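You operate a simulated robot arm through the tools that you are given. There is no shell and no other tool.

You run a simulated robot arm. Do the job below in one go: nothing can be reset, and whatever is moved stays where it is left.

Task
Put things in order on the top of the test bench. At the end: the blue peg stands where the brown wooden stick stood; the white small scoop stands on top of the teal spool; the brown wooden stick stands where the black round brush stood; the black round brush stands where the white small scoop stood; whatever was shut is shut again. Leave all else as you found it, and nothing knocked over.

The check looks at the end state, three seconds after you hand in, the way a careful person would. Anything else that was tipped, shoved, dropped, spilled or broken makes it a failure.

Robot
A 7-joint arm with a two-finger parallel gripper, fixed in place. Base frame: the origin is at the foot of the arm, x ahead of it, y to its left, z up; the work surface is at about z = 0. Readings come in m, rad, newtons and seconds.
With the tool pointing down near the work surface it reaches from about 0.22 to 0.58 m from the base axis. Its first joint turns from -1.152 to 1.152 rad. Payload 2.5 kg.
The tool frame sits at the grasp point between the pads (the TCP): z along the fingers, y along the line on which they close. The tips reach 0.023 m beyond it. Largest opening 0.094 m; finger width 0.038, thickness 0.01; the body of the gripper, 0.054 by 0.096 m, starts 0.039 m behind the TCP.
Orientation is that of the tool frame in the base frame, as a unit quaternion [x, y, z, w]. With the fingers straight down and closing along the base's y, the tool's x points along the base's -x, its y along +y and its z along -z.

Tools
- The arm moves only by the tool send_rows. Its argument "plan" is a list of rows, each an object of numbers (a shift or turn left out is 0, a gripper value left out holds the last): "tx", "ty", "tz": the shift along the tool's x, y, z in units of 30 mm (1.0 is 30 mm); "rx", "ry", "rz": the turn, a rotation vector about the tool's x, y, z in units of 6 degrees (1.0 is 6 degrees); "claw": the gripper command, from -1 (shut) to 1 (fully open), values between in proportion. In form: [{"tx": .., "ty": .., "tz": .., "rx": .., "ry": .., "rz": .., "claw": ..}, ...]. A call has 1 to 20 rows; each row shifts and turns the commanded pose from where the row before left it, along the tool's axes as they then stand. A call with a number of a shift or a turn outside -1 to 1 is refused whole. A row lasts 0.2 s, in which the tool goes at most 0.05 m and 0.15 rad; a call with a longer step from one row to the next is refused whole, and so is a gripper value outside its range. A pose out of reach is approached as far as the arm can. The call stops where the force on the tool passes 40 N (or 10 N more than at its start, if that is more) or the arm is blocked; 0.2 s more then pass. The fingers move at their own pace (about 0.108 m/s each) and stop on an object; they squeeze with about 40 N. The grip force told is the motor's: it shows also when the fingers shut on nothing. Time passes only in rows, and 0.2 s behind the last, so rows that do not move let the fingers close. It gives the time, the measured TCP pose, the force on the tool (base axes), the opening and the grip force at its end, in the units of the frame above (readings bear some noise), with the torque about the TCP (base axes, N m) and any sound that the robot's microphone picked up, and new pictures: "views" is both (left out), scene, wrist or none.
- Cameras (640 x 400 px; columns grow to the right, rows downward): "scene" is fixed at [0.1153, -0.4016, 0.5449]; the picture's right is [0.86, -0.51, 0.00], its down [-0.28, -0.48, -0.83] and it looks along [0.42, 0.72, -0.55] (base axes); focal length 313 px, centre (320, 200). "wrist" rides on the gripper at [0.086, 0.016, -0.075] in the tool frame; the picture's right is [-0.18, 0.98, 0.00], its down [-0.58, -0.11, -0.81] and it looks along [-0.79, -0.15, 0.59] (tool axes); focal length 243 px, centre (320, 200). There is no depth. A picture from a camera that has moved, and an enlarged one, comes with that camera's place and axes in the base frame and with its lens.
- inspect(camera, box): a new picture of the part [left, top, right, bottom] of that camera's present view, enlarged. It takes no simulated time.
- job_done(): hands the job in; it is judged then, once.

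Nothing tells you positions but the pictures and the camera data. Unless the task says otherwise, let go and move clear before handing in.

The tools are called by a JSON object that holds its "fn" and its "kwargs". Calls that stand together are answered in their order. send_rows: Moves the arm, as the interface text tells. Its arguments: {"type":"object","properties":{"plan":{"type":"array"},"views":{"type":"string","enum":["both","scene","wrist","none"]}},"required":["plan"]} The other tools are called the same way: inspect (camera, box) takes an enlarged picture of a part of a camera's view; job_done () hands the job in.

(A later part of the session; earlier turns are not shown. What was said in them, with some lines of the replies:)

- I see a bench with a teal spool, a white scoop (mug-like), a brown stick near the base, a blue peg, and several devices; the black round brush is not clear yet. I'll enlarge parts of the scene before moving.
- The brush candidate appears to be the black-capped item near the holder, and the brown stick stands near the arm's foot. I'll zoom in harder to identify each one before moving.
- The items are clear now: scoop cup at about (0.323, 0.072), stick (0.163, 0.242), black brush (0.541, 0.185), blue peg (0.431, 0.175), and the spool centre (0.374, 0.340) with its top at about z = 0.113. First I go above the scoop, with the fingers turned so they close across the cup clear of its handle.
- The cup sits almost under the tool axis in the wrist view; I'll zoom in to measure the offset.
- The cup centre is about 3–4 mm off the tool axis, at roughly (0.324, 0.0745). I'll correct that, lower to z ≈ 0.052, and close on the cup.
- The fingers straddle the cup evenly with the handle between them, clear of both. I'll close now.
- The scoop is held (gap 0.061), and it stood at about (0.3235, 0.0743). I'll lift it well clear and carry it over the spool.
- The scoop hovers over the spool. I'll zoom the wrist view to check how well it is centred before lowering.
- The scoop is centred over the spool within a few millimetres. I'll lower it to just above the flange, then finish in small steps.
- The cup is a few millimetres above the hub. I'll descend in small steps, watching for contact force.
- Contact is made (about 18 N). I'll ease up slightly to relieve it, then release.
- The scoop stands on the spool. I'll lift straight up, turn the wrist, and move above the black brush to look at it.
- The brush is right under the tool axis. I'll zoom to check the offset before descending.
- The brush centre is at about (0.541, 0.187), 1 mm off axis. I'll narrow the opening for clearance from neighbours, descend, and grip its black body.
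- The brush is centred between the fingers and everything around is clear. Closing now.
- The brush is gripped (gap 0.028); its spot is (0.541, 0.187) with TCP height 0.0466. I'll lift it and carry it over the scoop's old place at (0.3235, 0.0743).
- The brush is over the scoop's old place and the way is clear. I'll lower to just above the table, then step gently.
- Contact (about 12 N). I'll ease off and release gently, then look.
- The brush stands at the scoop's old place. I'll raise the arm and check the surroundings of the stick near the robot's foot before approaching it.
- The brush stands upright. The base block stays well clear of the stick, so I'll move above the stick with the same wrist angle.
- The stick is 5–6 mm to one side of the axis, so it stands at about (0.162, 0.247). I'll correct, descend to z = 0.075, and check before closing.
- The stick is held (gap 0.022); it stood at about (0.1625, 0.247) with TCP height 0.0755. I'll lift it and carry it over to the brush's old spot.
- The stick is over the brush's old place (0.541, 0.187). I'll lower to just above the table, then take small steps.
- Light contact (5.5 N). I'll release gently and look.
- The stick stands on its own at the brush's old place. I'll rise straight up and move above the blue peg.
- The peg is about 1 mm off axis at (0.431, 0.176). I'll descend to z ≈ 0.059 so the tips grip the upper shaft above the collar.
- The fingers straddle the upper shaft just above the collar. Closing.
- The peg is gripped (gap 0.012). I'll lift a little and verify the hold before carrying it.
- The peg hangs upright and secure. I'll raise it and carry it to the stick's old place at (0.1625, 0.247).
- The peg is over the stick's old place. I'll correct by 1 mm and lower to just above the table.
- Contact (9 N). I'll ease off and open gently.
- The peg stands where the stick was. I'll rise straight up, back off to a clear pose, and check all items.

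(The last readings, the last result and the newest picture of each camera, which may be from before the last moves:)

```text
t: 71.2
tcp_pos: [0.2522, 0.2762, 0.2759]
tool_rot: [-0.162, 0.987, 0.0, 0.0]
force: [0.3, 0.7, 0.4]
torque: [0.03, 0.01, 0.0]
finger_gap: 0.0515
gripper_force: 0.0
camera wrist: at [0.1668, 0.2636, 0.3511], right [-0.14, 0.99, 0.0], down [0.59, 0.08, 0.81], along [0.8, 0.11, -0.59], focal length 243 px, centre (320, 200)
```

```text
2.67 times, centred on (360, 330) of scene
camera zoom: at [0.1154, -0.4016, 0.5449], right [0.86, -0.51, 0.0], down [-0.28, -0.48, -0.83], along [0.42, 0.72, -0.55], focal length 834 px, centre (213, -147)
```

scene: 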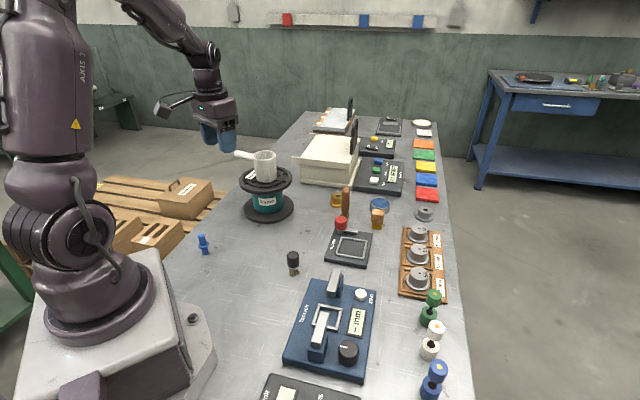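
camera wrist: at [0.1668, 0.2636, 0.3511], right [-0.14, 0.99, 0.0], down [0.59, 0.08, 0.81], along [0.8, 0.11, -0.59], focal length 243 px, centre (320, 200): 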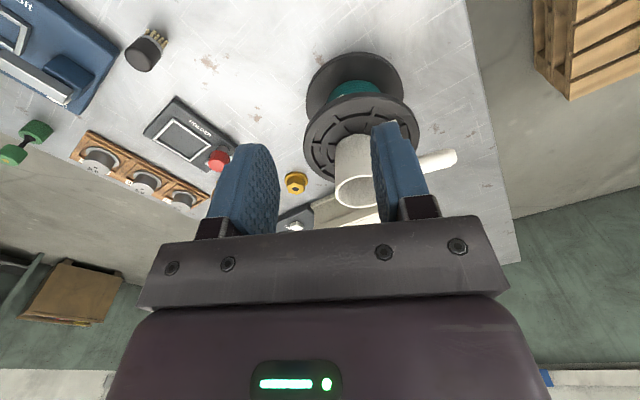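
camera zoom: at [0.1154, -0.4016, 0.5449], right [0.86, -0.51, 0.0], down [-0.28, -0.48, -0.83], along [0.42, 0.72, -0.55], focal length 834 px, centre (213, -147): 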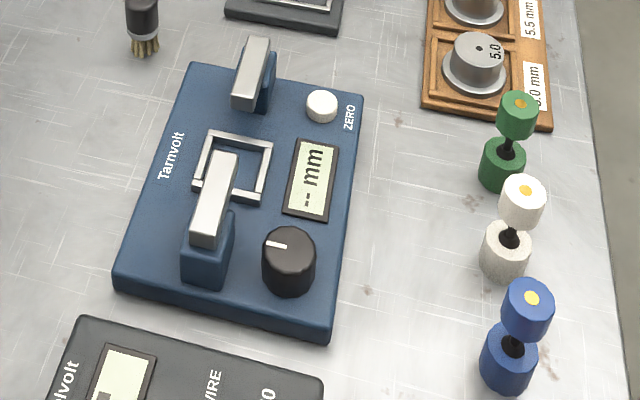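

All four items now stand upright in their places: peg at the stick's old spot, scoop on the spool, stick at the brush's spot, brush at the scoop's spot. Nothing else shows any movement and nothing was opened. The gripper is open and clear, so I'm handing in.

{"fn": "job_done", "kwargs": {}}

```text
The job is handed in.
```

The job is handed in, and all four items stand upright where the task asked. I set each one down under light contact and checked it in the pictures afterwards:

- **Blue peg:** it stands where the brown wooden stick stood, at about (0.163, 0.247).
- **White small scoop:** it stands on top of the teal spool, close to the centre of its top flange.
- **Brown wooden stick:** it stands where the black round brush stood, at about (0.542, 0.186).
- **Black round brush:** it stands where the cup of the scoop stood, at about (0.324, 0.074).

I opened nothing, so there was nothing to shut again. In the last pictures nothing else on the bench looked moved or tipped. The gripper is open and clear of everything.
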